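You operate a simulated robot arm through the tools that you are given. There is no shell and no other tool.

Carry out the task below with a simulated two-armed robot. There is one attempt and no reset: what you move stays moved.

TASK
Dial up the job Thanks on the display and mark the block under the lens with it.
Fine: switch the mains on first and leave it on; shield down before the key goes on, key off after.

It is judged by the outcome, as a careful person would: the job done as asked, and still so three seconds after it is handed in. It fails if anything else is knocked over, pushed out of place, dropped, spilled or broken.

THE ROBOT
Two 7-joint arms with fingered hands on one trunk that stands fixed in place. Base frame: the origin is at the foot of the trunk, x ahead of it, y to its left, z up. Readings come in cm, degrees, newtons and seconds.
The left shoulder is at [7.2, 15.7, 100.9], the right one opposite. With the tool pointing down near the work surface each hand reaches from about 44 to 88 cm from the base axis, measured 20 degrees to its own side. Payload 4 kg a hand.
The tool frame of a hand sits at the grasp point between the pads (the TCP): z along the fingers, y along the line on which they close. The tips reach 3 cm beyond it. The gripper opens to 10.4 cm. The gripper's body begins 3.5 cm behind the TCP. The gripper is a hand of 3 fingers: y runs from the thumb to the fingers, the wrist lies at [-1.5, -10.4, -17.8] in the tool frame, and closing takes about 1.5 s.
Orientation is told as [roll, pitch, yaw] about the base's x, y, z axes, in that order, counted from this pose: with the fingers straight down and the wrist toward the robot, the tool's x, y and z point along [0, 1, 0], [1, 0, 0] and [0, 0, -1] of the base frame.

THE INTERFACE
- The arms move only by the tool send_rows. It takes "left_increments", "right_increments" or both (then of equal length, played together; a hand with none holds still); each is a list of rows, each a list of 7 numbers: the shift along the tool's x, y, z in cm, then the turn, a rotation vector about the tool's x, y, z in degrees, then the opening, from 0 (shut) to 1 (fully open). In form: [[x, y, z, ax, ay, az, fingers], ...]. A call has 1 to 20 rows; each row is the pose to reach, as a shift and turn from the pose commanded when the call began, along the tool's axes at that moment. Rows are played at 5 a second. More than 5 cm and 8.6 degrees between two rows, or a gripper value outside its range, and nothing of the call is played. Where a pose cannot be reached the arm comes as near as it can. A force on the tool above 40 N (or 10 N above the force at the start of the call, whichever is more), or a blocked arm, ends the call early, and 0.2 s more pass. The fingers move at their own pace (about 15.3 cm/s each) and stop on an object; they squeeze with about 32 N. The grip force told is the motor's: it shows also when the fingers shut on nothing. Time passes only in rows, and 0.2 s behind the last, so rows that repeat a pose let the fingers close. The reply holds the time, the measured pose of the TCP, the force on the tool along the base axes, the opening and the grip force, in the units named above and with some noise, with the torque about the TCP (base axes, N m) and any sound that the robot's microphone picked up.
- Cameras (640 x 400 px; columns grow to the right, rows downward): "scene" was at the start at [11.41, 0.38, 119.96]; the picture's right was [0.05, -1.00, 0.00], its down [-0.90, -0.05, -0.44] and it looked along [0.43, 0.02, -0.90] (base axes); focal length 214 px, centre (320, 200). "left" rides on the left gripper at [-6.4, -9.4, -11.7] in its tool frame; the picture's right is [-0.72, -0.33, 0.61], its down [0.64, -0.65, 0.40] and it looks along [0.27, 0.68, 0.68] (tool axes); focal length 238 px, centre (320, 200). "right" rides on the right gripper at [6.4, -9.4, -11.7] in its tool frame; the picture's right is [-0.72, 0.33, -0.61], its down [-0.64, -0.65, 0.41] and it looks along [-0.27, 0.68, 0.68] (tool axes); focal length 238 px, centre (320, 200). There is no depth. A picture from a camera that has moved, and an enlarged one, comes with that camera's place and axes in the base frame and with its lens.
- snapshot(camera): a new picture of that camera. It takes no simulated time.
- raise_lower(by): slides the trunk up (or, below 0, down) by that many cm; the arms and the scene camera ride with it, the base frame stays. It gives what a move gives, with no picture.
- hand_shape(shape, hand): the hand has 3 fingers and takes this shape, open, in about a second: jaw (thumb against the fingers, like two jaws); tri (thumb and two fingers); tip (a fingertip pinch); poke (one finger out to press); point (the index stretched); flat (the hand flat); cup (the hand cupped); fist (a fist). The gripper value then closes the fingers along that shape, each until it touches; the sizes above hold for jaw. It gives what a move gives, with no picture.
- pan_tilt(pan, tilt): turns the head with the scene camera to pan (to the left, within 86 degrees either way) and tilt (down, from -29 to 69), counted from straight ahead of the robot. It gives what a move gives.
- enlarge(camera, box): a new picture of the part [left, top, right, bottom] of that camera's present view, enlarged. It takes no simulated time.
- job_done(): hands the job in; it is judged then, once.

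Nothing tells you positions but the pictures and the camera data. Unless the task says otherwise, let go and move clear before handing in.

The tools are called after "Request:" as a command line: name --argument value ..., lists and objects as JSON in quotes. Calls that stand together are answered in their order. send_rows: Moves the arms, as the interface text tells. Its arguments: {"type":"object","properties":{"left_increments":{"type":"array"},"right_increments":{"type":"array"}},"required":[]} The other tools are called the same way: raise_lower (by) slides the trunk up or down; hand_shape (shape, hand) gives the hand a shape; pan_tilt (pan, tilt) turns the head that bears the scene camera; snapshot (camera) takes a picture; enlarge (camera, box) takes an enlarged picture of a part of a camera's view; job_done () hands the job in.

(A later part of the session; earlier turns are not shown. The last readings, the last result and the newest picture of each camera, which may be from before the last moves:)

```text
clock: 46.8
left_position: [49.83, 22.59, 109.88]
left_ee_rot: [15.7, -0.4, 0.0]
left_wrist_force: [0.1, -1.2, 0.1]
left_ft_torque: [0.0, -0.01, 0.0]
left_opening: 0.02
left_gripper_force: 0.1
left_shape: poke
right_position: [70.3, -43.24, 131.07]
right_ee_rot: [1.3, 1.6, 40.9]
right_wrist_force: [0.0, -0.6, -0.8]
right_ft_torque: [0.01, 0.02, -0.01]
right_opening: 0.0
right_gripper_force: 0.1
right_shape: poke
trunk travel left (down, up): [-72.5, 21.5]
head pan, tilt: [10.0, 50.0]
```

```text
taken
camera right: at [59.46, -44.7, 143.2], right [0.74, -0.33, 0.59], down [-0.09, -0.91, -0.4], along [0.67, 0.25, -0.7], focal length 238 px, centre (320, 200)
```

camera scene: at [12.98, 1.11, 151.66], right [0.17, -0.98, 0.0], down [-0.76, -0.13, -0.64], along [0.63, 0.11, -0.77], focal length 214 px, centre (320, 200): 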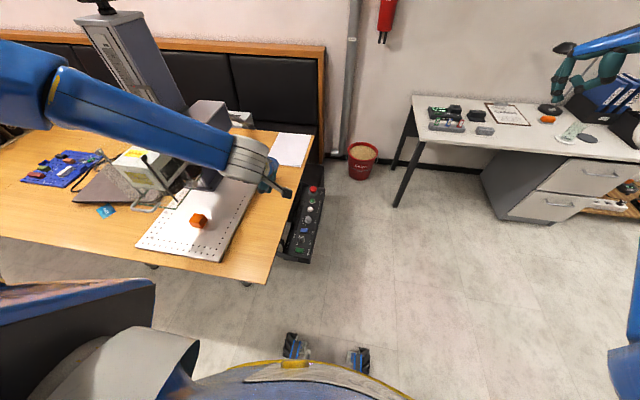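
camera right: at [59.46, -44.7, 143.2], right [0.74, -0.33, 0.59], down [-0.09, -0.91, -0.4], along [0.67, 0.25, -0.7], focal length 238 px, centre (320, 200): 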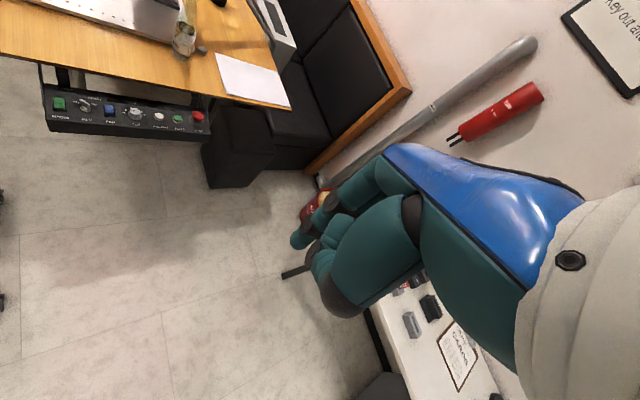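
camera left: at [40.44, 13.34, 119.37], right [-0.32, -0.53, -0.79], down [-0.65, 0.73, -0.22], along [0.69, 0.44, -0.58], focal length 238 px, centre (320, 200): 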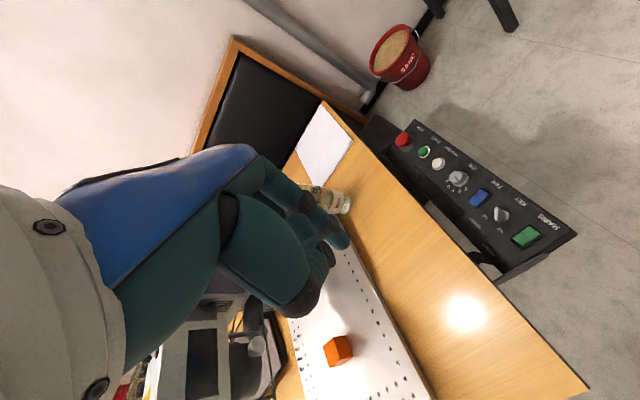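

Good overview. There's a sign on the wall, so I'll read it, and then move the left hand down to MAINS.

Request:
enlarge --camera "right" --box '[540, 0, 640, 100]'

Request:
enlarge --camera "right" --box '[30, 60, 230, 150]'

Request:
send_rows --left_increments '[[-1, 0.6, 1, 0, -3, 0, 0], [-2, 1.2, 3, 0, -6, 0, 0], [-3, 1.8, 6, 0, -9, 0, 0], [-4, 2.4, 9, 0, -12, 0, 0], [-5, 2.4, 12, 0, -15.7, 0, 0], [-5, 2.4, 15, 0, -15.7, 0, 0], [-5, 2.4, 15, 0, -15.7, 0, 0]]'

Request:
snapshot --camera "scene"

Request:
snapshot --camera "left"

```text
4.00 times, centred on (590, 50) of right
camera zoom: at [59.46, -44.7, 143.2], right [0.74, -0.33, 0.59], down [-0.09, -0.91, -0.4], along [0.67, 0.25, -0.7], focal length 953 px, centre (-760, 800)
```

zoom: 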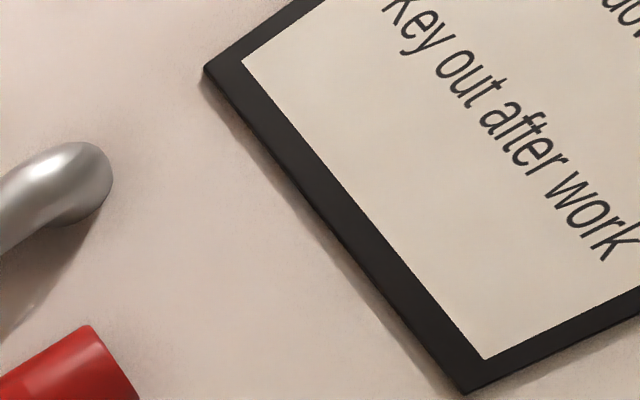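

```text
3.20 times, centred on (130, 105) of right
camera zoom: at [59.46, -44.7, 143.2], right [0.74, -0.33, 0.59], down [-0.09, -0.91, -0.4], along [0.67, 0.25, -0.7], focal length 763 px, centre (928, 504)
```

zoom: 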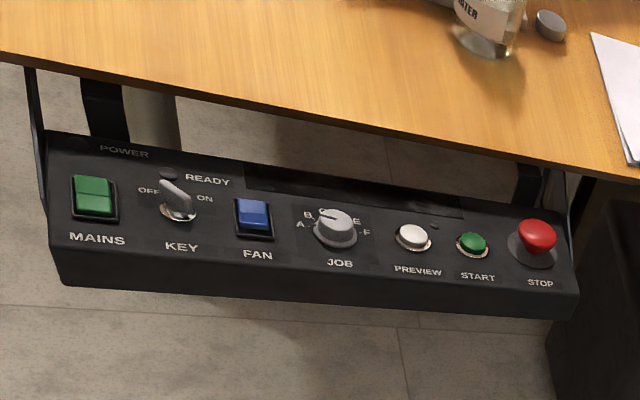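

```text
clock: 48.4
left_position: [48.76, 25.85, 101.97]
left_ee_rot: [-0.1, -0.4, -0.1]
left_wrist_force: [0.0, 0.0, 0.5]
left_ft_torque: [0.03, -0.04, 0.01]
left_opening: 0.0
left_gripper_force: 0.0
left_shape: poke
left hand out of reach, approached as far as the arm can: row 1, 2, 3, 4, 5, 6, 7
right_position: [70.3, -43.36, 131.11]
right_ee_rot: [1.2, 1.4, 41.0]
right_wrist_force: [0.2, -0.3, 0.2]
right_ft_torque: [0.02, 0.02, 0.0]
right_opening: 0.01
right_gripper_force: 0.0
right_shape: poke
trunk travel left (down, up): [-72.5, 21.5]
head pan, tilt: [10.0, 50.0]
```

```text
taken
camera scene: at [12.97, 1.15, 151.66], right [0.17, -0.98, 0.0], down [-0.76, -0.13, -0.64], along [0.63, 0.11, -0.77], focal length 214 px, centre (320, 200)
```

scene: 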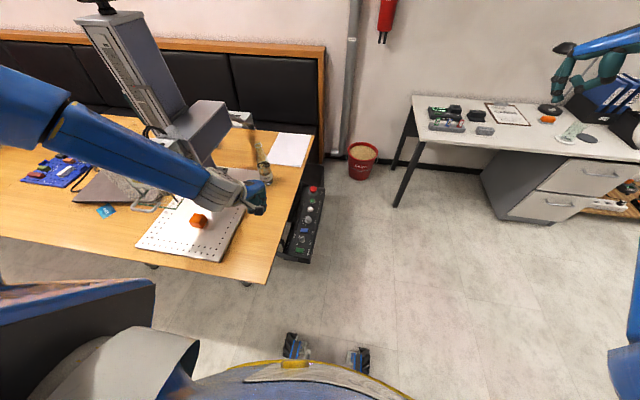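

```text
taken
camera left: at [39.26, 19.6, 113.54], right [-0.32, -0.72, -0.61], down [-0.65, 0.64, -0.41], along [0.69, 0.27, -0.67], focal length 238 px, centre (320, 200)
```

left: 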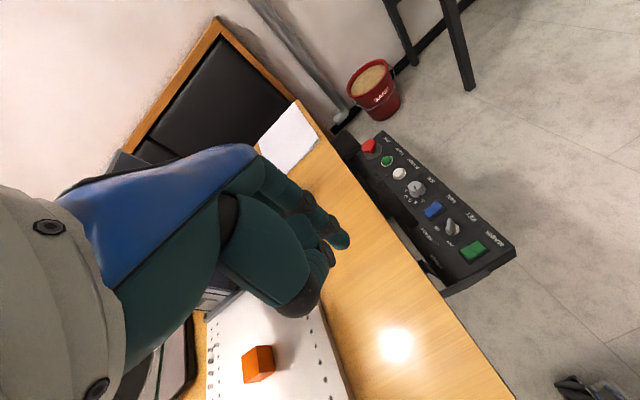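

The left arm is against a joint limit here, while with the trunk raised the right arm has a comfortable reach. I'll move the left hand back out and bring the right hand in from the front-right.

Request:
send_rows --left_increments '[[2, 0, -3, 0, 0, 0, 0], [4, -1, -6, 0, 0, 0, 0], [6, -2, -9, 0, 0, 0, 0], [9, -3, -12, 0, 0, 0, 0], [12, -4, -15, 0, 0, 0, 0], [15, -5, -18, 0, 0, 0, 0], [18, -6, -21, 0, 0, 0, 0], [21, -7, -24, 0, 0, 0, 0], [24, -8, -27, 0, 0, 0, 0]]'

Request:
snapshot --camera "scene"

Request:
snapshot --camera "left"

```text
clock: 50.4
left_position: [40.67, 50.28, 128.96]
left_ee_rot: [-0.2, -0.3, 0.0]
left_wrist_force: [-0.4, -0.7, -0.8]
left_ft_torque: [-0.06, 0.02, 0.0]
left_opening: 0.02
left_gripper_force: 0.0
left_shape: poke
right_position: [70.18, -42.95, 131.28]
right_ee_rot: [1.1, 1.5, 41.0]
right_wrist_force: [-0.8, -0.7, -0.6]
right_ft_torque: [0.0, 0.01, -0.02]
right_opening: 0.03
right_gripper_force: 0.1
right_shape: poke
trunk travel left (down, up): [-72.5, 21.5]
head pan, tilt: [10.0, 50.0]
```

```text
taken
camera scene: at [12.76, 1.56, 151.67], right [0.17, -0.98, 0.0], down [-0.76, -0.13, -0.64], along [0.63, 0.11, -0.77], focal length 214 px, centre (320, 200)
```

scene: 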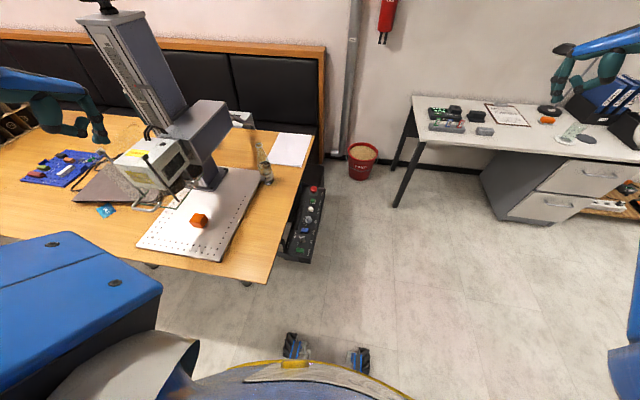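

```text
taken
camera left: at [31.2, 44.11, 140.59], right [-0.32, -0.72, -0.61], down [-0.65, 0.64, -0.41], along [0.69, 0.27, -0.67], focal length 238 px, centre (320, 200)
```

left: 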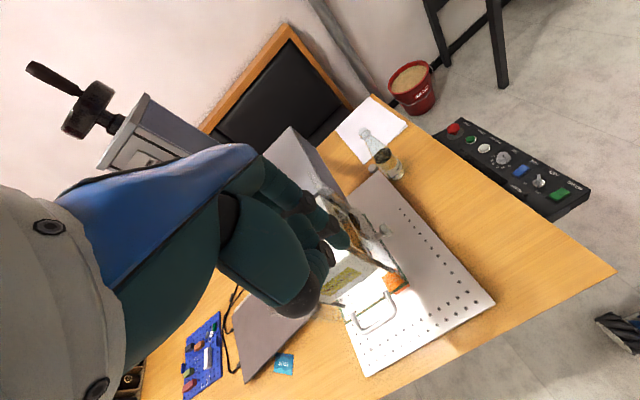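

Request:
send_rows --right_increments '[[2.8, 1.1, 2, 0, 0, 0, 0], [5.6, 2.2, 4, 0, 0, 0, 0], [8.4, 3.3, 6, 0, 0, 0, 0], [11.2, 4.4, 8, 0, 0, 0, 0], [14, 5.5, 10, 0, 0, 0, 0], [16.8, 6.6, 12, 0, 0, 0, 0], [19.6, 7.7, 14, 0, 0, 0, 0], [22.4, 8.8, 16, 0, 0, 0, 0], [25.2, 10, 18, 0, 0, 0, 0], [28, 11.1, 20, 0, 0, 0, 0], [30.8, 12.2, 22, 0, 0, 0, 0], [33.6, 13.3, 24, 0, 0, 0, 0], [36.4, 14.4, 26, 0, 0, 0, 0], [39.2, 15.5, 28, 0, 0, 0, 0], [42, 16.6, 30, 0, 0, 0, 0], [44.8, 17.7, 32, 0, 0, 0, 0], [47.6, 18.8, 34, 0, 0, 0, 0], [50.3, 19.9, 36, 0, 0, 0, 0]]'

Request:
snapshot --camera "scene"

Request:
snapshot --camera "right"

```text
clock: 54.2
left_position: [40.8, 50.25, 128.95]
left_ee_rot: [-0.1, -0.4, 0.0]
left_wrist_force: [-0.2, -0.7, -0.5]
left_ft_torque: [-0.01, 0.0, 0.04]
left_opening: 0.01
left_gripper_force: 0.0
left_shape: poke
right_position: [50.89, 8.03, 95.64]
right_ee_rot: [1.2, 1.5, 41.0]
right_wrist_force: [0.5, 0.0, -0.1]
right_ft_torque: [0.02, 0.05, 0.0]
right_opening: 0.0
right_gripper_force: 0.0
right_shape: poke
trunk travel left (down, up): [-72.5, 21.5]
head pan, tilt: [10.0, 50.0]
```

```text
taken
camera scene: at [12.77, 1.61, 151.67], right [0.17, -0.98, 0.0], down [-0.76, -0.13, -0.64], along [0.63, 0.11, -0.77], focal length 214 px, centre (320, 200)
```

scene: 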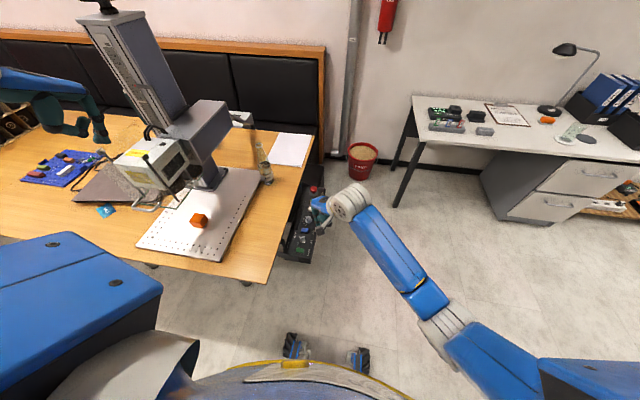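

```text
taken
camera right: at [40.05, 6.69, 107.66], right [0.74, -0.33, 0.59], down [-0.09, -0.91, -0.4], along [0.67, 0.24, -0.7], focal length 238 px, centre (320, 200)
```

right: 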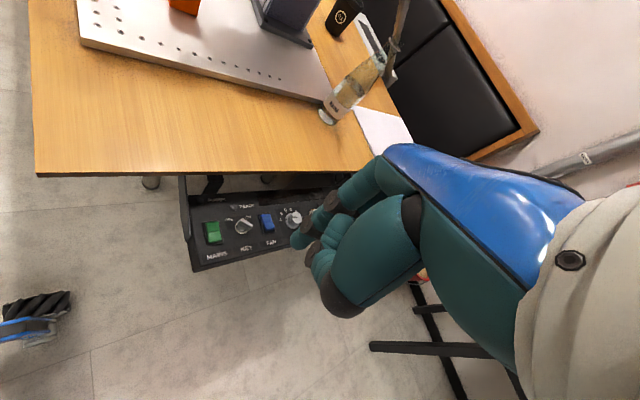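

The right arm is in a comfortable configuration now. Moving to hover above the MAINS rocker with a −12° lean.

Request:
send_rows --right_increments '[[0.9, 1.1, 2.5, 0, -2, 0, 0], [1.8, 2.2, 5, 0, -4, 0, 0], [2.7, 3.3, 7.5, 0, -6, 0, 0], [3.6, 4.4, 10, 0, -8, 0, 0], [4.5, 5.5, 12.5, 0, -10, 0, 0], [5.4, 6.6, 15, 0, -12, 0, 0], [6.3, 8, 17.5, -1, -13, 0, 0], [6.3, 8, 19.7, -1.5, -13, 0, 0], [6.3, 8, 19.7, -1.5, -13, 0, 0]]'

Request:
enlarge --camera "left" --box '[430, 100, 610, 240]'

Request:
snapshot --camera "right"

```text
clock: 56.4
left_position: [40.74, 49.93, 129.05]
left_ee_rot: [0.0, -0.3, 0.1]
left_wrist_force: [-0.4, 0.2, -0.6]
left_ft_torque: [-0.01, 0.01, -0.01]
left_opening: 0.03
left_gripper_force: 0.1
left_shape: poke
right_position: [54.94, 11.29, 73.62]
right_ee_rot: [-16.0, 2.2, 38.5]
right_wrist_force: [-0.1, 0.2, -1.0]
right_ft_torque: [-0.01, 0.0, 0.04]
right_opening: 0.0
right_gripper_force: 0.1
right_shape: poke
trunk travel left (down, up): [-72.5, 21.5]
head pan, tilt: [10.0, 50.0]
stopped in row 9 (right hand): the arm was blocked; the commanded pose is now the measured one
```

```text
2.86 times, centred on (520, 170) of left
camera zoom: at [31.19, 43.78, 140.66], right [-0.32, -0.72, -0.62], down [-0.65, 0.64, -0.41], along [0.69, 0.27, -0.67], focal length 681 px, centre (-251, 286)
```

zoom: 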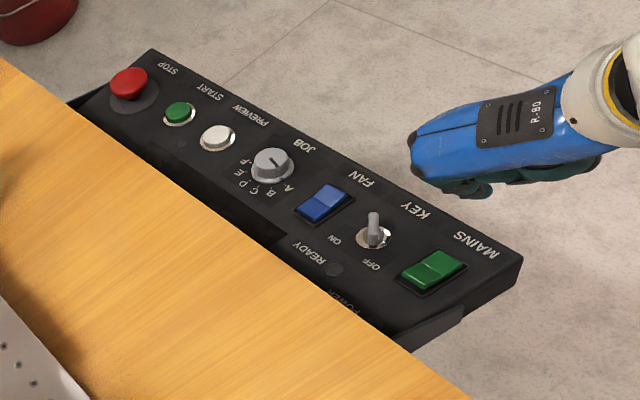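

```text
taken
camera right: at [42.02, 12.97, 83.56], right [0.6, -0.19, 0.77], down [-0.07, -0.98, -0.19], along [0.79, 0.06, -0.6], focal length 238 px, centre (320, 200)
```

right: 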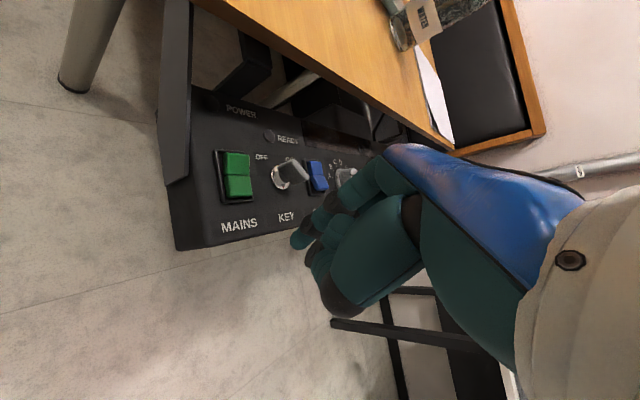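

Request:
pan_tilt --pan -20 --tilt 66

Request:
snapshot --camera "scene"

```text
clock: 57.4
left_position: [40.65, 50.01, 129.06]
left_ee_rot: [0.0, -0.4, 0.0]
left_wrist_force: [1.1, 0.4, 0.5]
left_ft_torque: [0.01, 0.0, -0.01]
left_opening: 0.03
left_gripper_force: 0.0
left_shape: poke
right_position: [54.77, 11.17, 73.58]
right_ee_rot: [-16.0, 2.3, 38.5]
right_wrist_force: [-0.4, -0.6, 0.3]
right_ft_torque: [-0.01, 0.0, 0.03]
right_opening: 0.0
right_gripper_force: 0.1
right_shape: poke
trunk travel left (down, up): [-72.5, 21.5]
head pan, tilt: [-20.0, 66.0]
```

```text
taken
camera scene: at [10.79, -1.84, 149.77], right [-0.34, -0.94, 0.0], down [-0.86, 0.31, -0.41], along [0.38, -0.14, -0.91], focal length 214 px, centre (320, 200)
```

scene: 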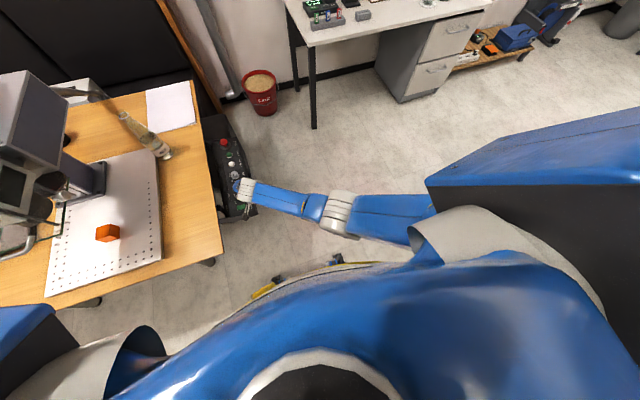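

Leaning the right hand over drives its elbow into the torso again. I'll retract the right arm and instead use the left arm with its wrist yawed naturally outward.

Request:
send_rows --right_increments '[[-0.9, -0.7, -3, 0, 3, 0, 0], [-1.8, -1.4, -6, 0, 6, 0, 0], [-2.7, -2.2, -9, 0, 9, 0, 0], [-3.6, -2.9, -12, 0, 12, 0, 0], [-4.5, -3.6, -15, 0, 15, 0, 0], [-5.3, -4.4, -18, 0, 17, 0, 0], [-6.1, -5, -21.1, 0, 17, 0, 0], [-6.1, -5, -21.1, 0, 17, 0, 0]]'

Request:
snapshot --camera "scene"

```text
clock: 59.2
left_position: [40.74, 50.06, 129.01]
left_ee_rot: [0.0, -0.4, 0.0]
left_wrist_force: [0.6, 0.2, 0.7]
left_ft_torque: [-0.01, 0.01, 0.02]
left_opening: 0.01
left_gripper_force: 0.0
left_shape: poke
right_position: [51.72, 8.79, 95.81]
right_ee_rot: [1.2, 2.1, 38.5]
right_wrist_force: [0.6, 1.0, -0.5]
right_ft_torque: [-0.02, -0.01, -0.01]
right_opening: 0.0
right_gripper_force: 0.1
right_shape: poke
trunk travel left (down, up): [-72.5, 21.5]
head pan, tilt: [-20.0, 66.0]
```

```text
taken
camera scene: at [10.78, -1.87, 149.76], right [-0.34, -0.94, 0.0], down [-0.86, 0.31, -0.41], along [0.38, -0.14, -0.91], focal length 214 px, centre (320, 200)
```

scene: 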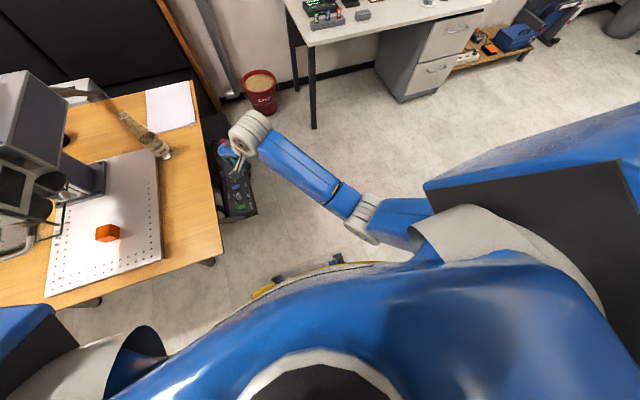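

The right arm works fine without the lean. I'll try yaw 90°, so the folded fingers fall beside the rocker rather than on it, which also keeps the elbow out.

Request:
send_rows --right_increments '[[0, 0.3, 0.5, 0, 0, -7, 0], [0, 0.6, 1, 0, 0, -14, 0], [0, 0.9, 1.5, 0, 0, -21, 0], [0, 1.2, 2, 0, 0, -28, 0], [0, 1.5, 2.5, 0, 0, -36, 0], [0, 1.8, 3, 0, 0, -44, 0], [0, 2, 3, 0, 0, -51.5, 0], [0, 2, 3, 0, 0, -51.5, 0]]'

Request:
snapshot --camera "scene"

Request:
snapshot --camera "right"

```text
clock: 61.0
left_position: [40.67, 49.96, 129.09]
left_ee_rot: [0.0, -0.3, 0.0]
left_wrist_force: [0.3, -0.1, 0.1]
left_ft_torque: [-0.02, 0.01, -0.04]
left_opening: 0.0
left_gripper_force: 0.1
left_shape: poke
right_position: [53.02, 9.94, 92.78]
right_ee_rot: [2.5, 0.5, 90.1]
right_wrist_force: [0.4, -0.1, 0.0]
right_ft_torque: [-0.01, -0.01, -0.02]
right_opening: 0.0
right_gripper_force: 0.1
right_shape: poke
trunk travel left (down, up): [-72.5, 21.5]
head pan, tilt: [-20.0, 66.0]
```

```text
taken
camera scene: at [10.81, -1.89, 149.76], right [-0.34, -0.94, 0.0], down [-0.86, 0.31, -0.41], along [0.38, -0.14, -0.91], focal length 214 px, centre (320, 200)
```

scene: 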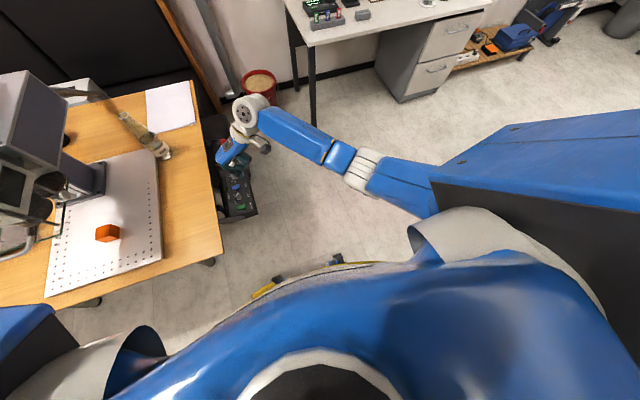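

```text
taken
camera right: at [47.17, 0.56, 104.76], right [0.74, 0.33, 0.58], down [0.62, -0.66, -0.43], along [0.24, 0.68, -0.69], focal length 238 px, centre (320, 200)
```

right: 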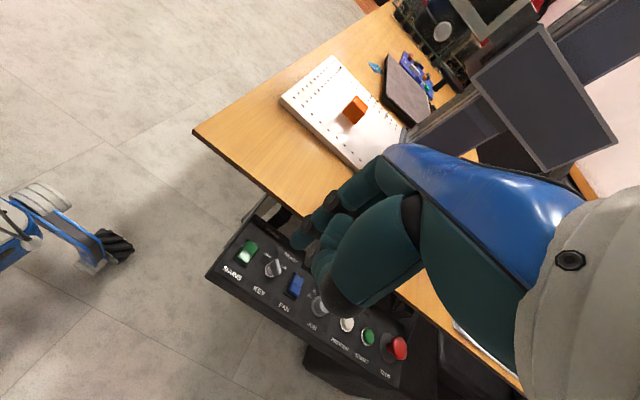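

Yaw 90° is very comfortable and the camera faces the panel. Lowering to hover over MAINS.

Request:
send_rows --right_increments '[[-0.1, 1.3, 2.8, 0, -1.5, 0, 0], [-0.2, 2.6, 5.6, 0, -3, 0, 0], [-0.3, 3.9, 8.4, 0, -4.5, 0, 0], [-0.4, 5.2, 11.2, 0, -6, 0, 0], [-0.5, 6.5, 14, 0, -7, 0, 0], [-0.65, 7.6, 16.8, 0, -8, 0, 0], [-0.65, 7.6, 16.8, 0, -8, 0, 0]]'

Request:
enlarge --camera "left" --box '[450, 110, 600, 230]'

Request:
snapshot --camera "right"

```text
clock: 62.6
left_position: [40.82, 50.02, 129.05]
left_ee_rot: [0.0, -0.5, 0.0]
left_wrist_force: [0.5, -0.1, 0.4]
left_ft_torque: [0.02, 0.01, -0.03]
left_opening: 0.0
left_gripper_force: 0.1
left_shape: poke
right_position: [53.07, 16.32, 75.95]
right_ee_rot: [-5.7, 1.0, 89.4]
right_wrist_force: [0.6, 0.0, -0.4]
right_ft_torque: [-0.01, 0.0, 0.02]
right_opening: 0.0
right_gripper_force: 0.2
right_shape: poke
right hand out of reach, approached as far as the arm can: row 6, 7
trunk travel left (down, up): [-72.5, 21.5]
head pan, tilt: [-20.0, 66.0]
```

```text
3.33 times, centred on (525, 170) of left
camera zoom: at [31.18, 43.68, 140.69], right [-0.32, -0.72, -0.62], down [-0.65, 0.64, -0.41], along [0.69, 0.27, -0.67], focal length 794 px, centre (-363, 300)
```

zoom: 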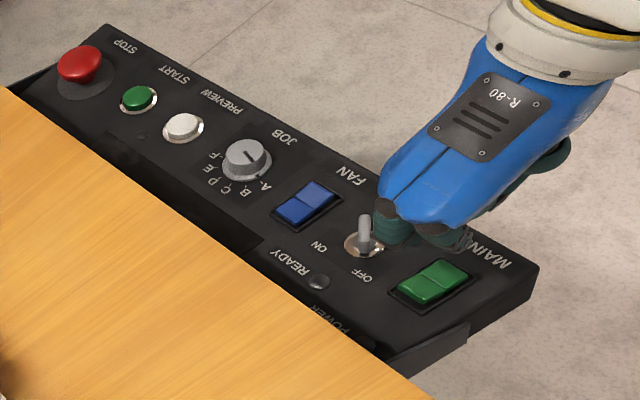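

```text
taken
camera right: at [45.47, 7.08, 87.08], right [0.66, 0.33, 0.68], down [0.67, -0.67, -0.33], along [0.34, 0.67, -0.66], focal length 238 px, centre (320, 200)
```

right: 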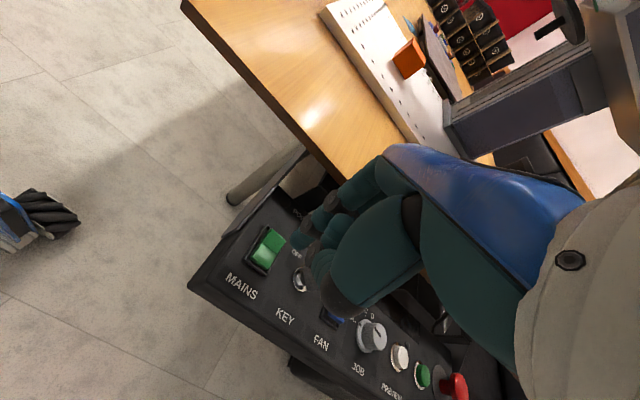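

The folded finger comes too close to the key at yaw 90°. I'll use about 55° of yaw instead, which clears both the rocker's other half and the key.

Request:
send_rows --right_increments '[[0, -0.5, -3, 0, 0, 5, 0], [0, -0.5, -4, 0, 0.5, 12, 0], [0.2, 0, -4, 0, 1, 19, 0], [0.3, 0.6, -3.5, 0, 1.5, 26, 0], [0.3, 1.3, -2, 0, 1.7, 34.4, 0], [0.3, 1.3, -1, 0, 1.7, 34.4, 0], [0.3, 1.3, -1, 0, 1.7, 34.4, 0]]'

Request:
enlarge --camera "left" --box '[450, 110, 600, 230]'

Request:
snapshot --camera "right"

```text
clock: 64.4
left_position: [40.69, 49.92, 129.13]
left_ee_rot: [0.0, -0.4, 0.0]
left_wrist_force: [0.7, 0.9, 0.1]
left_ft_torque: [-0.03, -0.01, 0.04]
left_opening: 0.02
left_gripper_force: 0.0
left_shape: poke
right_position: [53.58, 14.06, 75.45]
right_ee_rot: [-5.5, 0.0, 54.1]
right_wrist_force: [-0.7, 0.0, -0.7]
right_ft_torque: [0.02, 0.0, 0.0]
right_opening: 0.02
right_gripper_force: 0.0
right_shape: poke
trunk travel left (down, up): [-72.5, 21.5]
head pan, tilt: [-20.0, 66.0]
stopped in row 7 (right hand): the arm was blocked; the commanded pose is now the measured one
```

```text
3.33 times, centred on (525, 170) of left
camera zoom: at [31.09, 43.6, 140.73], right [-0.32, -0.72, -0.62], down [-0.65, 0.64, -0.41], along [0.69, 0.27, -0.67], focal length 794 px, centre (-363, 300)
```

zoom: 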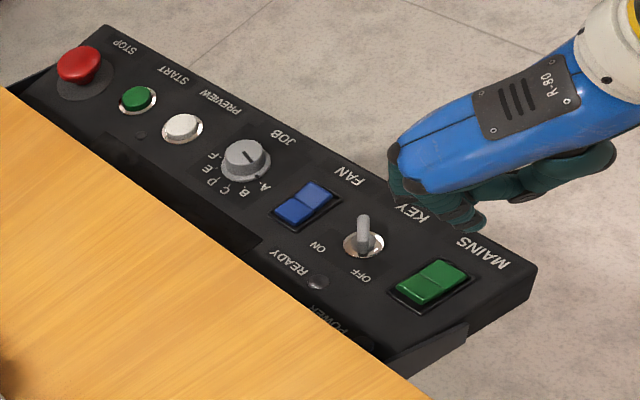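

```text
taken
camera right: at [41.96, 10.8, 86.52], right [0.72, -0.12, 0.68], down [0.16, -0.93, -0.34], along [0.67, 0.36, -0.65], focal length 238 px, centre (320, 200)
```

right: 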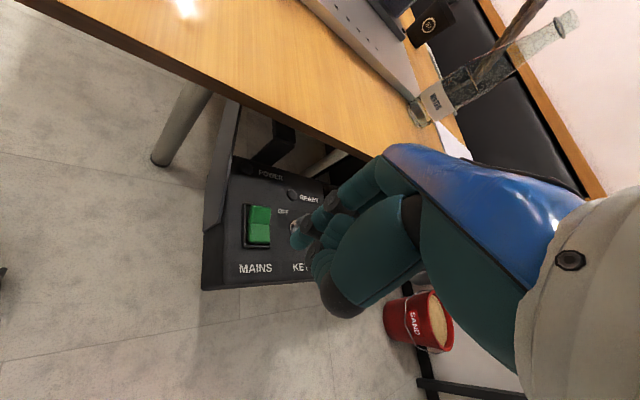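

The torso limits the right arm at this trunk height. I'll lift the hand, lower the trunk most of the way back (keeping the elbow-out posture), and then approach horizontally.

Request:
send_rows --right_increments '[[-1.1, -0.8, -3.3, 0, 0, 0, 0], [-2.2, -1.6, -6.6, 0, 0, 0, 0], [-3.3, -2.4, -9.9, 0, 0, 0, 0], [-4.4, -3.2, -13.2, 0, 0, 0, 0], [-5.6, -4, -16.5, 0, 0, 0, 0], [-6.7, -4.9, -19.8, 0, 0, 0, 0], [-7.9, -5.7, -23, 0, 0, 0, 0], [-9, -6.5, -26.3, 0, 0, 0, 0]]'

Request:
raise_lower --by -25

Request:
snapshot --camera "scene"

Request:
snapshot --camera "right"

Request:
snapshot --camera "left"

```text
clock: 66.2
left_position: [40.67, 49.83, 129.12]
left_ee_rot: [0.0, -0.4, -0.1]
left_wrist_force: [-0.3, -0.1, 0.7]
left_ft_torque: [-0.01, 0.01, -0.01]
left_opening: 0.0
left_gripper_force: 0.1
left_shape: poke
right_position: [54.7, 4.97, 102.5]
right_ee_rot: [-5.2, 0.0, 54.1]
right_wrist_force: [-0.2, -0.2, 0.2]
right_ft_torque: [-0.05, 0.03, -0.01]
right_opening: 0.0
right_gripper_force: 0.0
right_shape: poke
trunk travel left (down, up): [-72.5, 21.5]
head pan, tilt: [-20.0, 66.0]
```

```text
clock: 68.7
left_position: [40.69, 49.91, 104.15]
left_ee_rot: [0.1, -0.4, 0.0]
left_wrist_force: [-0.2, 0.2, -0.1]
left_ft_torque: [0.0, 0.0, 0.02]
left_opening: 0.0
left_gripper_force: 0.1
left_shape: poke
right_position: [54.76, 5.06, 77.45]
right_ee_rot: [-5.3, 0.0, 54.0]
right_wrist_force: [0.2, -0.3, 0.7]
right_ft_torque: [0.0, 0.01, 0.01]
right_opening: 0.0
right_gripper_force: 0.1
right_shape: poke
trunk travel left (down, up): [-47.5, 46.5]
head pan, tilt: [-20.0, 66.0]
```

```text
taken
camera scene: at [10.75, -1.97, 124.77], right [-0.34, -0.94, 0.0], down [-0.86, 0.31, -0.41], along [0.38, -0.14, -0.91], focal length 214 px, centre (320, 200)
```

scene: 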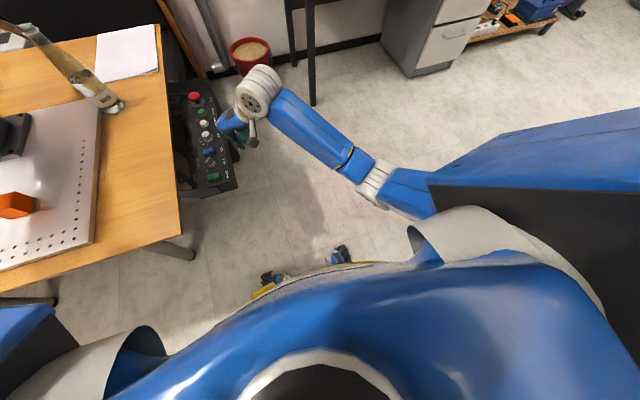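

```text
taken
camera right: at [43.24, 1.79, 88.49], right [0.72, -0.12, 0.68], down [0.17, -0.92, -0.34], along [0.67, 0.36, -0.65], focal length 238 px, centre (320, 200)
```

right: 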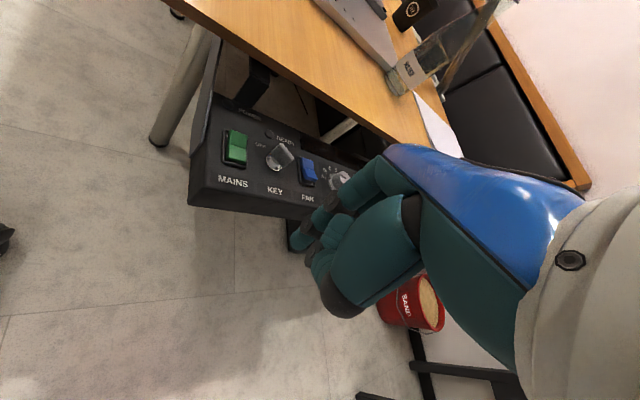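

```text
taken
camera left: at [31.08, 43.53, 115.76], right [-0.32, -0.72, -0.62], down [-0.65, 0.64, -0.41], along [0.69, 0.27, -0.67], focal length 238 px, centre (320, 200)
```

left: 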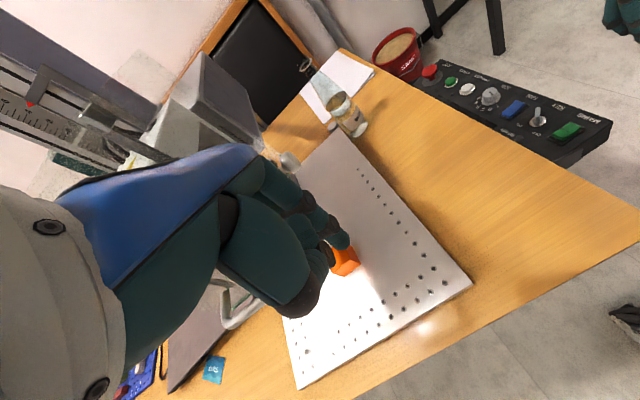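

Request:
send_rows --right_increments '[[1.8, 1.8, 0, 0, 0, 0, 0], [3.6, 3.6, 0, 0, 0, 0, 0], [5.4, 5.3, 0, 0, 0, 0, 0], [7.2, 7.1, 0, 0, 0, 0, 0], [9.1, 8.9, 0, 0, 0, 0, 0], [9.1, 8.9, 0, 0, 0, 0, 0]]'

Request:
enlarge --camera "left" --box '[490, 55, 640, 175]'

Request:
snapshot --camera "right"

```text
clock: 70.1
left_position: [40.64, 49.73, 104.04]
left_ee_rot: [0.2, -0.5, -0.1]
left_wrist_force: [-0.1, 0.4, 0.5]
left_ft_torque: [0.01, 0.02, 0.01]
left_opening: 0.03
left_gripper_force: 0.1
left_shape: poke
right_position: [52.67, 17.69, 76.52]
right_ee_rot: [-5.2, 0.0, 54.1]
right_wrist_force: [-1.1, 0.2, 0.1]
right_ft_torque: [-0.03, 0.03, -0.01]
right_opening: 0.0
right_gripper_force: 0.1
right_shape: poke
trunk travel left (down, up): [-47.5, 46.5]
head pan, tilt: [-20.0, 66.0]
```

```text
3.33 times, centred on (565, 115) of left
camera zoom: at [31.09, 43.51, 115.76], right [-0.32, -0.72, -0.62], down [-0.65, 0.64, -0.41], along [0.69, 0.27, -0.67], focal length 794 px, centre (-497, 483)
```

zoom: 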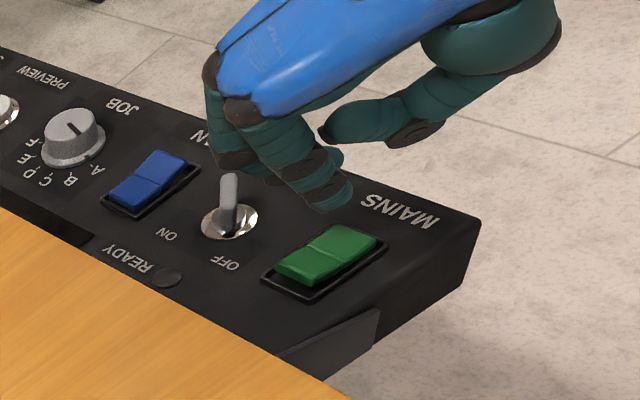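

```text
taken
camera right: at [41.12, 14.31, 87.59], right [0.72, -0.12, 0.68], down [0.17, -0.92, -0.34], along [0.67, 0.36, -0.65], focal length 238 px, centre (320, 200)
```

right: 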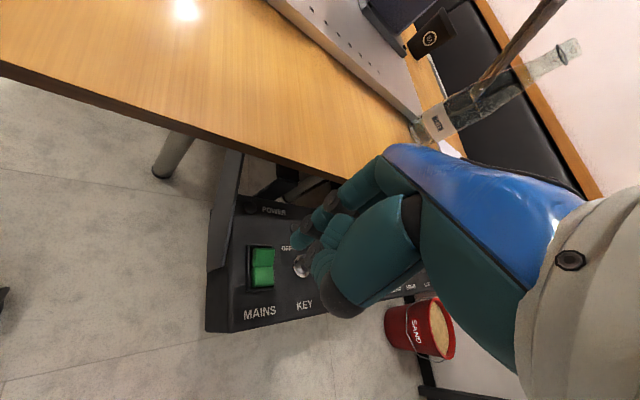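

Now exactly over the rocker with the folded fingers well clear. Pressing.

Request:
send_rows --right_increments '[[0.2, 0.5, 2, 0, 0, 0, 0], [0.3, 0.5, 3.5, 0, 0, 0, 0], [0.4, 0.5, 4.3, 0, 0, 0, 0], [0.4, 0.5, 4.8, 0, 0, 0, 0], [0.5, 0.5, 5.3, 0, 0, 0, 0], [0.5, 0.5, 5.7, 0, 0, 0, 0], [0.5, 0.5, 6.1, 0, 0, 0, 0]]'

Request:
enlarge --camera "left" --box '[490, 55, 640, 175]'

Request:
snapshot --camera "right"

```text
clock: 71.7
left_position: [40.26, 49.71, 104.35]
left_ee_rot: [0.3, -0.7, 0.1]
left_wrist_force: [-0.5, -0.1, -0.3]
left_ft_torque: [-0.02, 0.0, -0.02]
left_opening: 0.02
left_gripper_force: 0.0
left_shape: poke
right_position: [52.95, 18.07, 71.27]
right_ee_rot: [-5.7, -1.0, 54.2]
right_wrist_force: [5.6, -0.3, 35.4]
right_ft_torque: [0.16, -0.01, -0.02]
right_opening: 0.01
right_gripper_force: 0.1
right_shape: poke
trunk travel left (down, up): [-47.5, 46.5]
head pan, tilt: [-20.0, 66.0]
```

```text
3.33 times, centred on (565, 115) of left
camera zoom: at [30.69, 43.33, 116.03], right [-0.32, -0.72, -0.62], down [-0.65, 0.64, -0.41], along [0.69, 0.27, -0.67], focal length 794 px, centre (-497, 483)
```

zoom: 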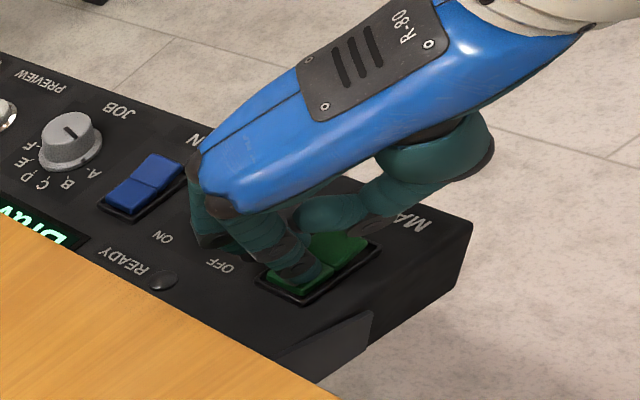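

```text
taken
camera right: at [41.28, 14.64, 82.08], right [0.72, -0.13, 0.69], down [0.17, -0.92, -0.35], along [0.68, 0.37, -0.64], focal length 238 px, centre (320, 200)
```

right: 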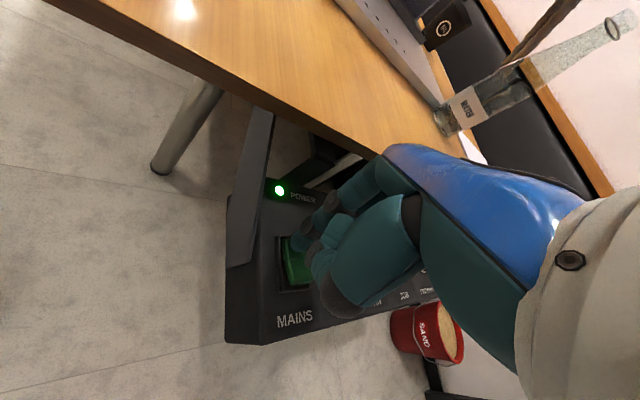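

POWER is lit and the display shows text ("Brav…"), and this time the contact is cleanly on the table-side half. Lifting straight off to check that it latches.

Request:
send_rows --right_increments '[[-0.1, 0, -1, 0, 0, 0, 0], [-0.3, 0, -3, 0, 0, 0, 0], [-0.5, 0, -6, 0, 0, 0, 0], [-0.7, 0, -8.5, 0, 0, 0, 0]]'

Request:
enlarge --camera "left" --box '[430, 55, 640, 175]'

Request:
snapshot --camera "right"

```text
clock: 72.7
left_position: [40.7, 49.94, 104.16]
left_ee_rot: [0.1, -0.4, -0.1]
left_wrist_force: [0.5, -0.4, -0.7]
left_ft_torque: [0.02, 0.0, -0.01]
left_opening: 0.0
left_gripper_force: 0.0
left_shape: poke
right_position: [52.83, 18.03, 78.98]
right_ee_rot: [-5.2, 0.1, 54.1]
right_wrist_force: [0.3, -0.7, 0.4]
right_ft_torque: [0.01, -0.01, 0.03]
right_opening: 0.0
right_gripper_force: 0.1
right_shape: poke
trunk travel left (down, up): [-47.5, 46.5]
head pan, tilt: [-20.0, 66.0]
```

```text
3.05 times, centred on (535, 115) of left
camera zoom: at [31.13, 43.54, 115.73], right [-0.32, -0.72, -0.62], down [-0.65, 0.64, -0.41], along [0.69, 0.27, -0.67], focal length 726 px, centre (-335, 459)
```

zoom: 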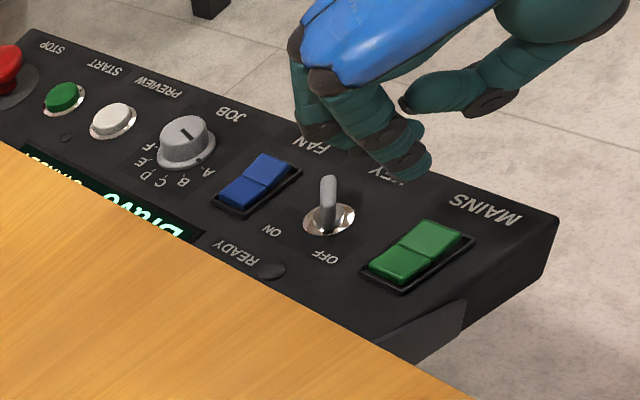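

```text
taken
camera right: at [41.45, 14.73, 90.01], right [0.73, -0.12, 0.68], down [0.16, -0.93, -0.34], along [0.67, 0.36, -0.65], focal length 238 px, centre (320, 200)
```

right: 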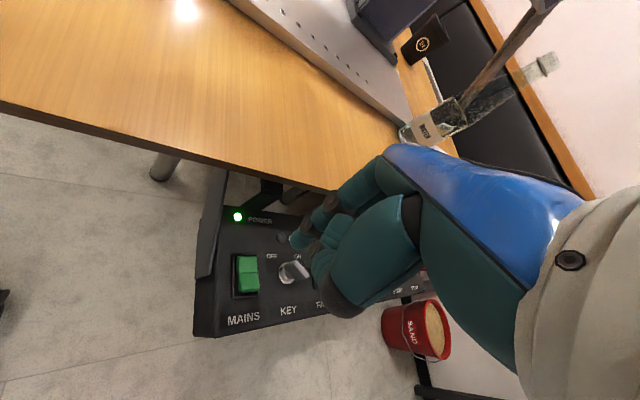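

Mains is latched on. Backing the hand off to read the display.

Request:
send_rows --right_increments '[[-1.8, -2, -2, 0, 0, 0, 0], [-3.6, -4, -4, 0, 0, 0, 0], [-5.4, -6.5, -6, 0, 0, 0, 0], [-7.2, -9, -8, 0, 0, 0, 0], [-9, -11.5, -10, 0, 0, 0, 0], [-9, -14, -12, 0, 0, -5, 0], [-9, -16, -13, 0, 0, -12, 0]]'

Request:
snapshot --camera "right"

Request:
pan_tilt --pan 15 --tilt 45

Request:
snapshot --camera "scene"

```text
clock: 74.3
left_position: [40.61, 49.89, 104.23]
left_ee_rot: [0.1, -0.4, 0.1]
left_wrist_force: [-0.2, 0.3, 0.0]
left_ft_torque: [-0.01, -0.01, 0.05]
left_opening: 0.02
left_gripper_force: 0.0
left_shape: poke
right_position: [49.74, 0.32, 92.82]
right_ee_rot: [-5.1, 1.2, 66.2]
right_wrist_force: [0.5, -1.1, 0.5]
right_ft_torque: [0.01, -0.01, 0.01]
right_opening: 0.0
right_gripper_force: 0.1
right_shape: poke
trunk travel left (down, up): [-47.5, 46.5]
head pan, tilt: [-20.0, 66.0]
```

```text
taken
camera right: at [39.33, -5.07, 104.05], right [0.74, 0.04, 0.67], down [0.35, -0.88, -0.33], along [0.57, 0.48, -0.66], focal length 238 px, centre (320, 200)
```

right: 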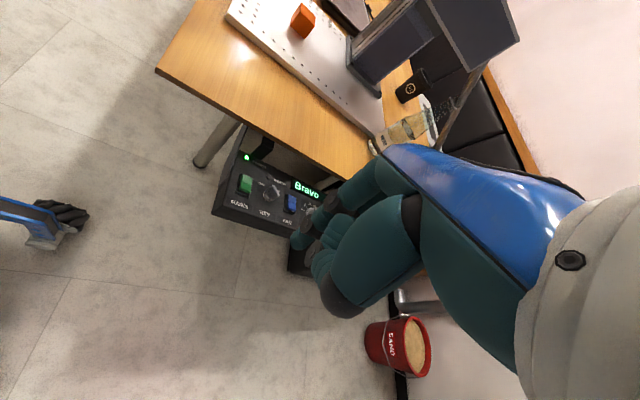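

```text
clock: 75.3
left_position: [40.59, 49.89, 104.09]
left_ee_rot: [0.1, -0.3, 0.0]
left_wrist_force: [0.3, 0.2, -0.2]
left_ft_torque: [0.0, 0.04, -0.03]
left_opening: 0.02
left_gripper_force: 0.1
left_shape: poke
right_position: [49.8, 0.56, 92.76]
right_ee_rot: [-5.2, 1.1, 66.1]
right_wrist_force: [-0.5, -0.3, 0.2]
right_ft_torque: [-0.01, 0.02, 0.01]
right_opening: 0.02
right_gripper_force: 0.1
right_shape: poke
trunk travel left (down, up): [-47.5, 46.5]
head pan, tilt: [15.0, 45.0]
```

```text
taken
camera scene: at [13.04, 2.14, 127.36], right [0.26, -0.97, 0.0], down [-0.68, -0.18, -0.71], along [0.68, 0.18, -0.71], focal length 214 px, centre (320, 200)
```

scene: 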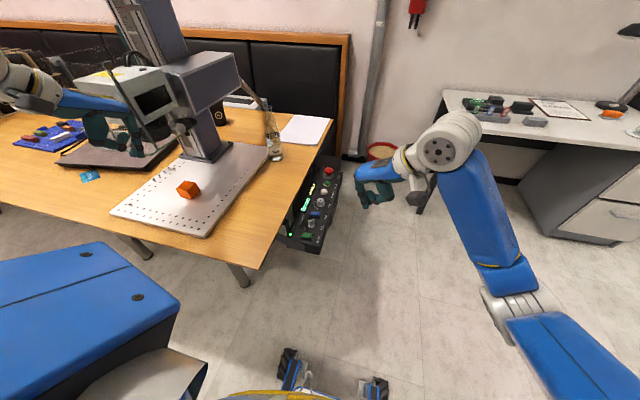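

Request:
enlarge --camera "scene" --box '[270, 150, 350, 250]'

Request:
enlarge --camera "right" --box '[210, 120, 340, 240]'

```text
4.00 times, centred on (310, 200) of scene
camera zoom: at [13.04, 2.14, 127.36], right [0.26, -0.97, 0.0], down [-0.68, -0.18, -0.71], along [0.68, 0.18, -0.71], focal length 858 px, centre (360, 200)
```

zoom: 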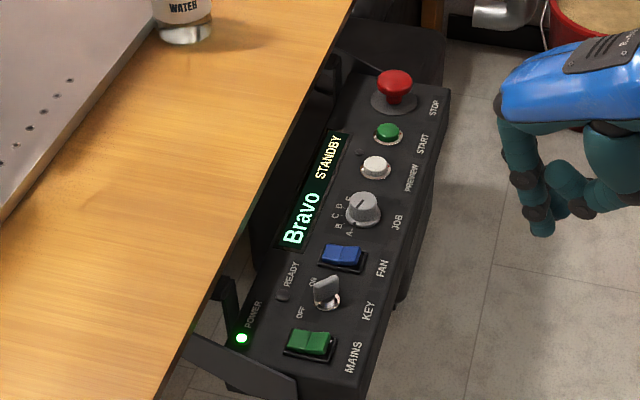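

```text
3.33 times, centred on (275, 180) of right
camera zoom: at [39.36, -4.96, 104.03], right [0.74, 0.04, 0.67], down [0.35, -0.88, -0.33], along [0.57, 0.48, -0.66], focal length 794 px, centre (470, 267)
```

zoom: 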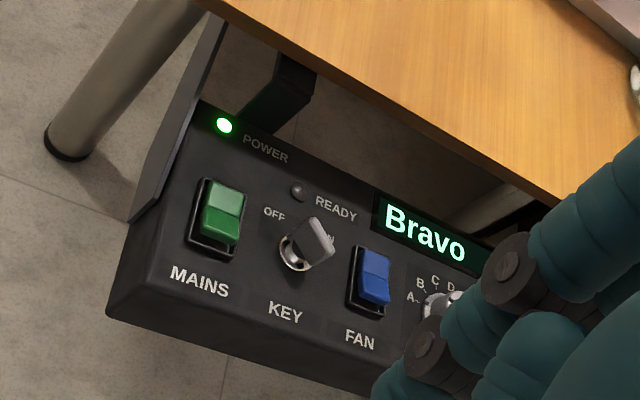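

The display reads "Bravo – STANDBY" with the dial at A. Next the shield: I'll look closely at the hood and handle.

Request:
snapshot --camera "left"

Request:
pan_tilt --pan 50 --tilt 30

Request:
snapshot --camera "scene"

Request:
enlarge --camera "scene" --box '[230, 80, 390, 220]'

```text
taken
camera left: at [31.09, 43.53, 115.75], right [-0.32, -0.72, -0.62], down [-0.65, 0.64, -0.41], along [0.69, 0.27, -0.67], focal length 238 px, centre (320, 200)
```

left: 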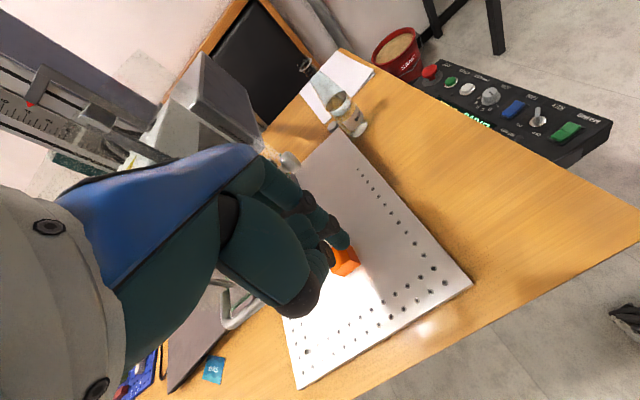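

```text
clock: 76.4
left_position: [40.52, 49.86, 104.21]
left_ee_rot: [0.1, -0.3, 0.0]
left_wrist_force: [0.8, 0.5, -0.3]
left_ft_torque: [-0.01, 0.01, 0.02]
left_opening: 0.0
left_gripper_force: 0.1
left_shape: poke
right_position: [49.88, 0.48, 92.69]
right_ee_rot: [-5.2, 1.1, 65.9]
right_wrist_force: [0.7, -0.6, -1.2]
right_ft_torque: [-0.01, 0.02, 0.0]
right_opening: 0.0
right_gripper_force: 0.1
right_shape: poke
trunk travel left (down, up): [-47.5, 46.5]
head pan, tilt: [50.0, 30.0]
```

```text
taken
camera scene: at [11.02, 6.97, 129.61], right [0.77, -0.64, 0.0], down [-0.32, -0.38, -0.86], along [0.56, 0.66, -0.5], focal length 214 px, centre (320, 200)
```

scene: 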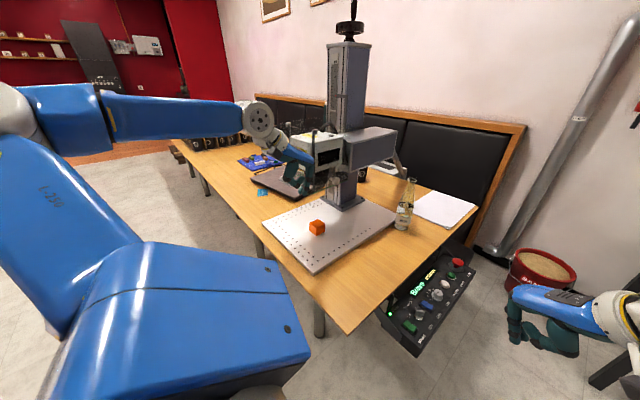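

```text
2.86 times, centred on (310, 150) of scene
camera zoom: at [11.02, 6.97, 129.61], right [0.77, -0.64, 0.0], down [-0.32, -0.38, -0.86], along [0.56, 0.66, -0.5], focal length 613 px, centre (349, 343)
```

zoom: 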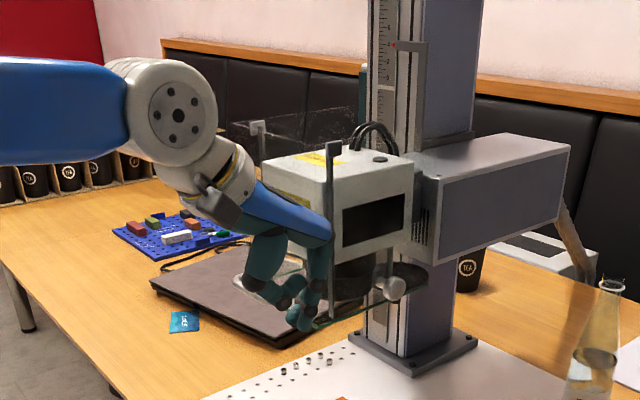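

I want a side view of the knob and shield rails, so I'll raise the right hand with its camera looking toward the machine.

Request:
send_rows --right_increments '[[-0.6, -0.7, -3.2, 0, 0, -4, 0], [-1.2, -1.4, -6.4, 0, 0, -8, 0], [-1.8, -2.1, -9.6, 0, 0, -12, 0], [-2.4, -2.8, -12.8, 0, 0, -16, 0], [-3, -3.5, -16, 0, 0, -20, 0], [-3.6, -4.1, -19, 0, 0, -24, 0], [-4, -4.6, -22, 0, 0, -29, 0], [-4, -4.6, -22, 0, 0, -29, 0]]'

Request:
snapshot --camera "right"

```text
clock: 78.2
left_position: [40.7, 49.88, 104.21]
left_ee_rot: [0.1, -0.4, 0.0]
left_wrist_force: [-0.5, -0.4, 0.5]
left_ft_torque: [0.0, -0.03, 0.0]
left_opening: 0.0
left_gripper_force: 0.0
left_shape: poke
right_position: [49.99, -4.16, 115.08]
right_ee_rot: [-4.1, 3.5, 95.1]
right_wrist_force: [0.8, 0.0, 0.5]
right_ft_torque: [0.04, -0.02, 0.01]
right_opening: 0.0
right_gripper_force: 0.0
right_shape: poke
trunk travel left (down, up): [-47.5, 46.5]
head pan, tilt: [50.0, 30.0]
```

```text
taken
camera right: at [43.7, -13.46, 126.91], right [0.64, 0.42, 0.64], down [0.72, -0.61, -0.32], along [0.26, 0.67, -0.7], focal length 238 px, centre (320, 200)
```

right: 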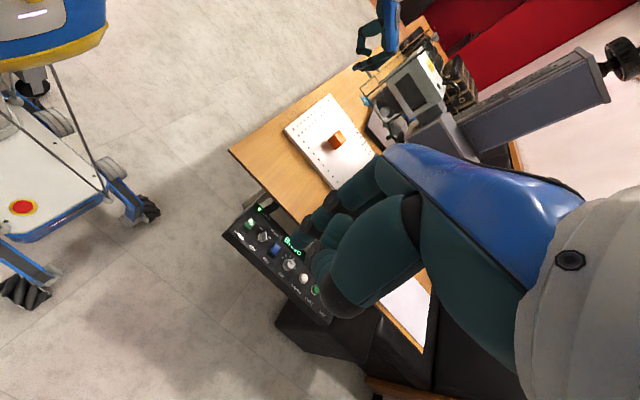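

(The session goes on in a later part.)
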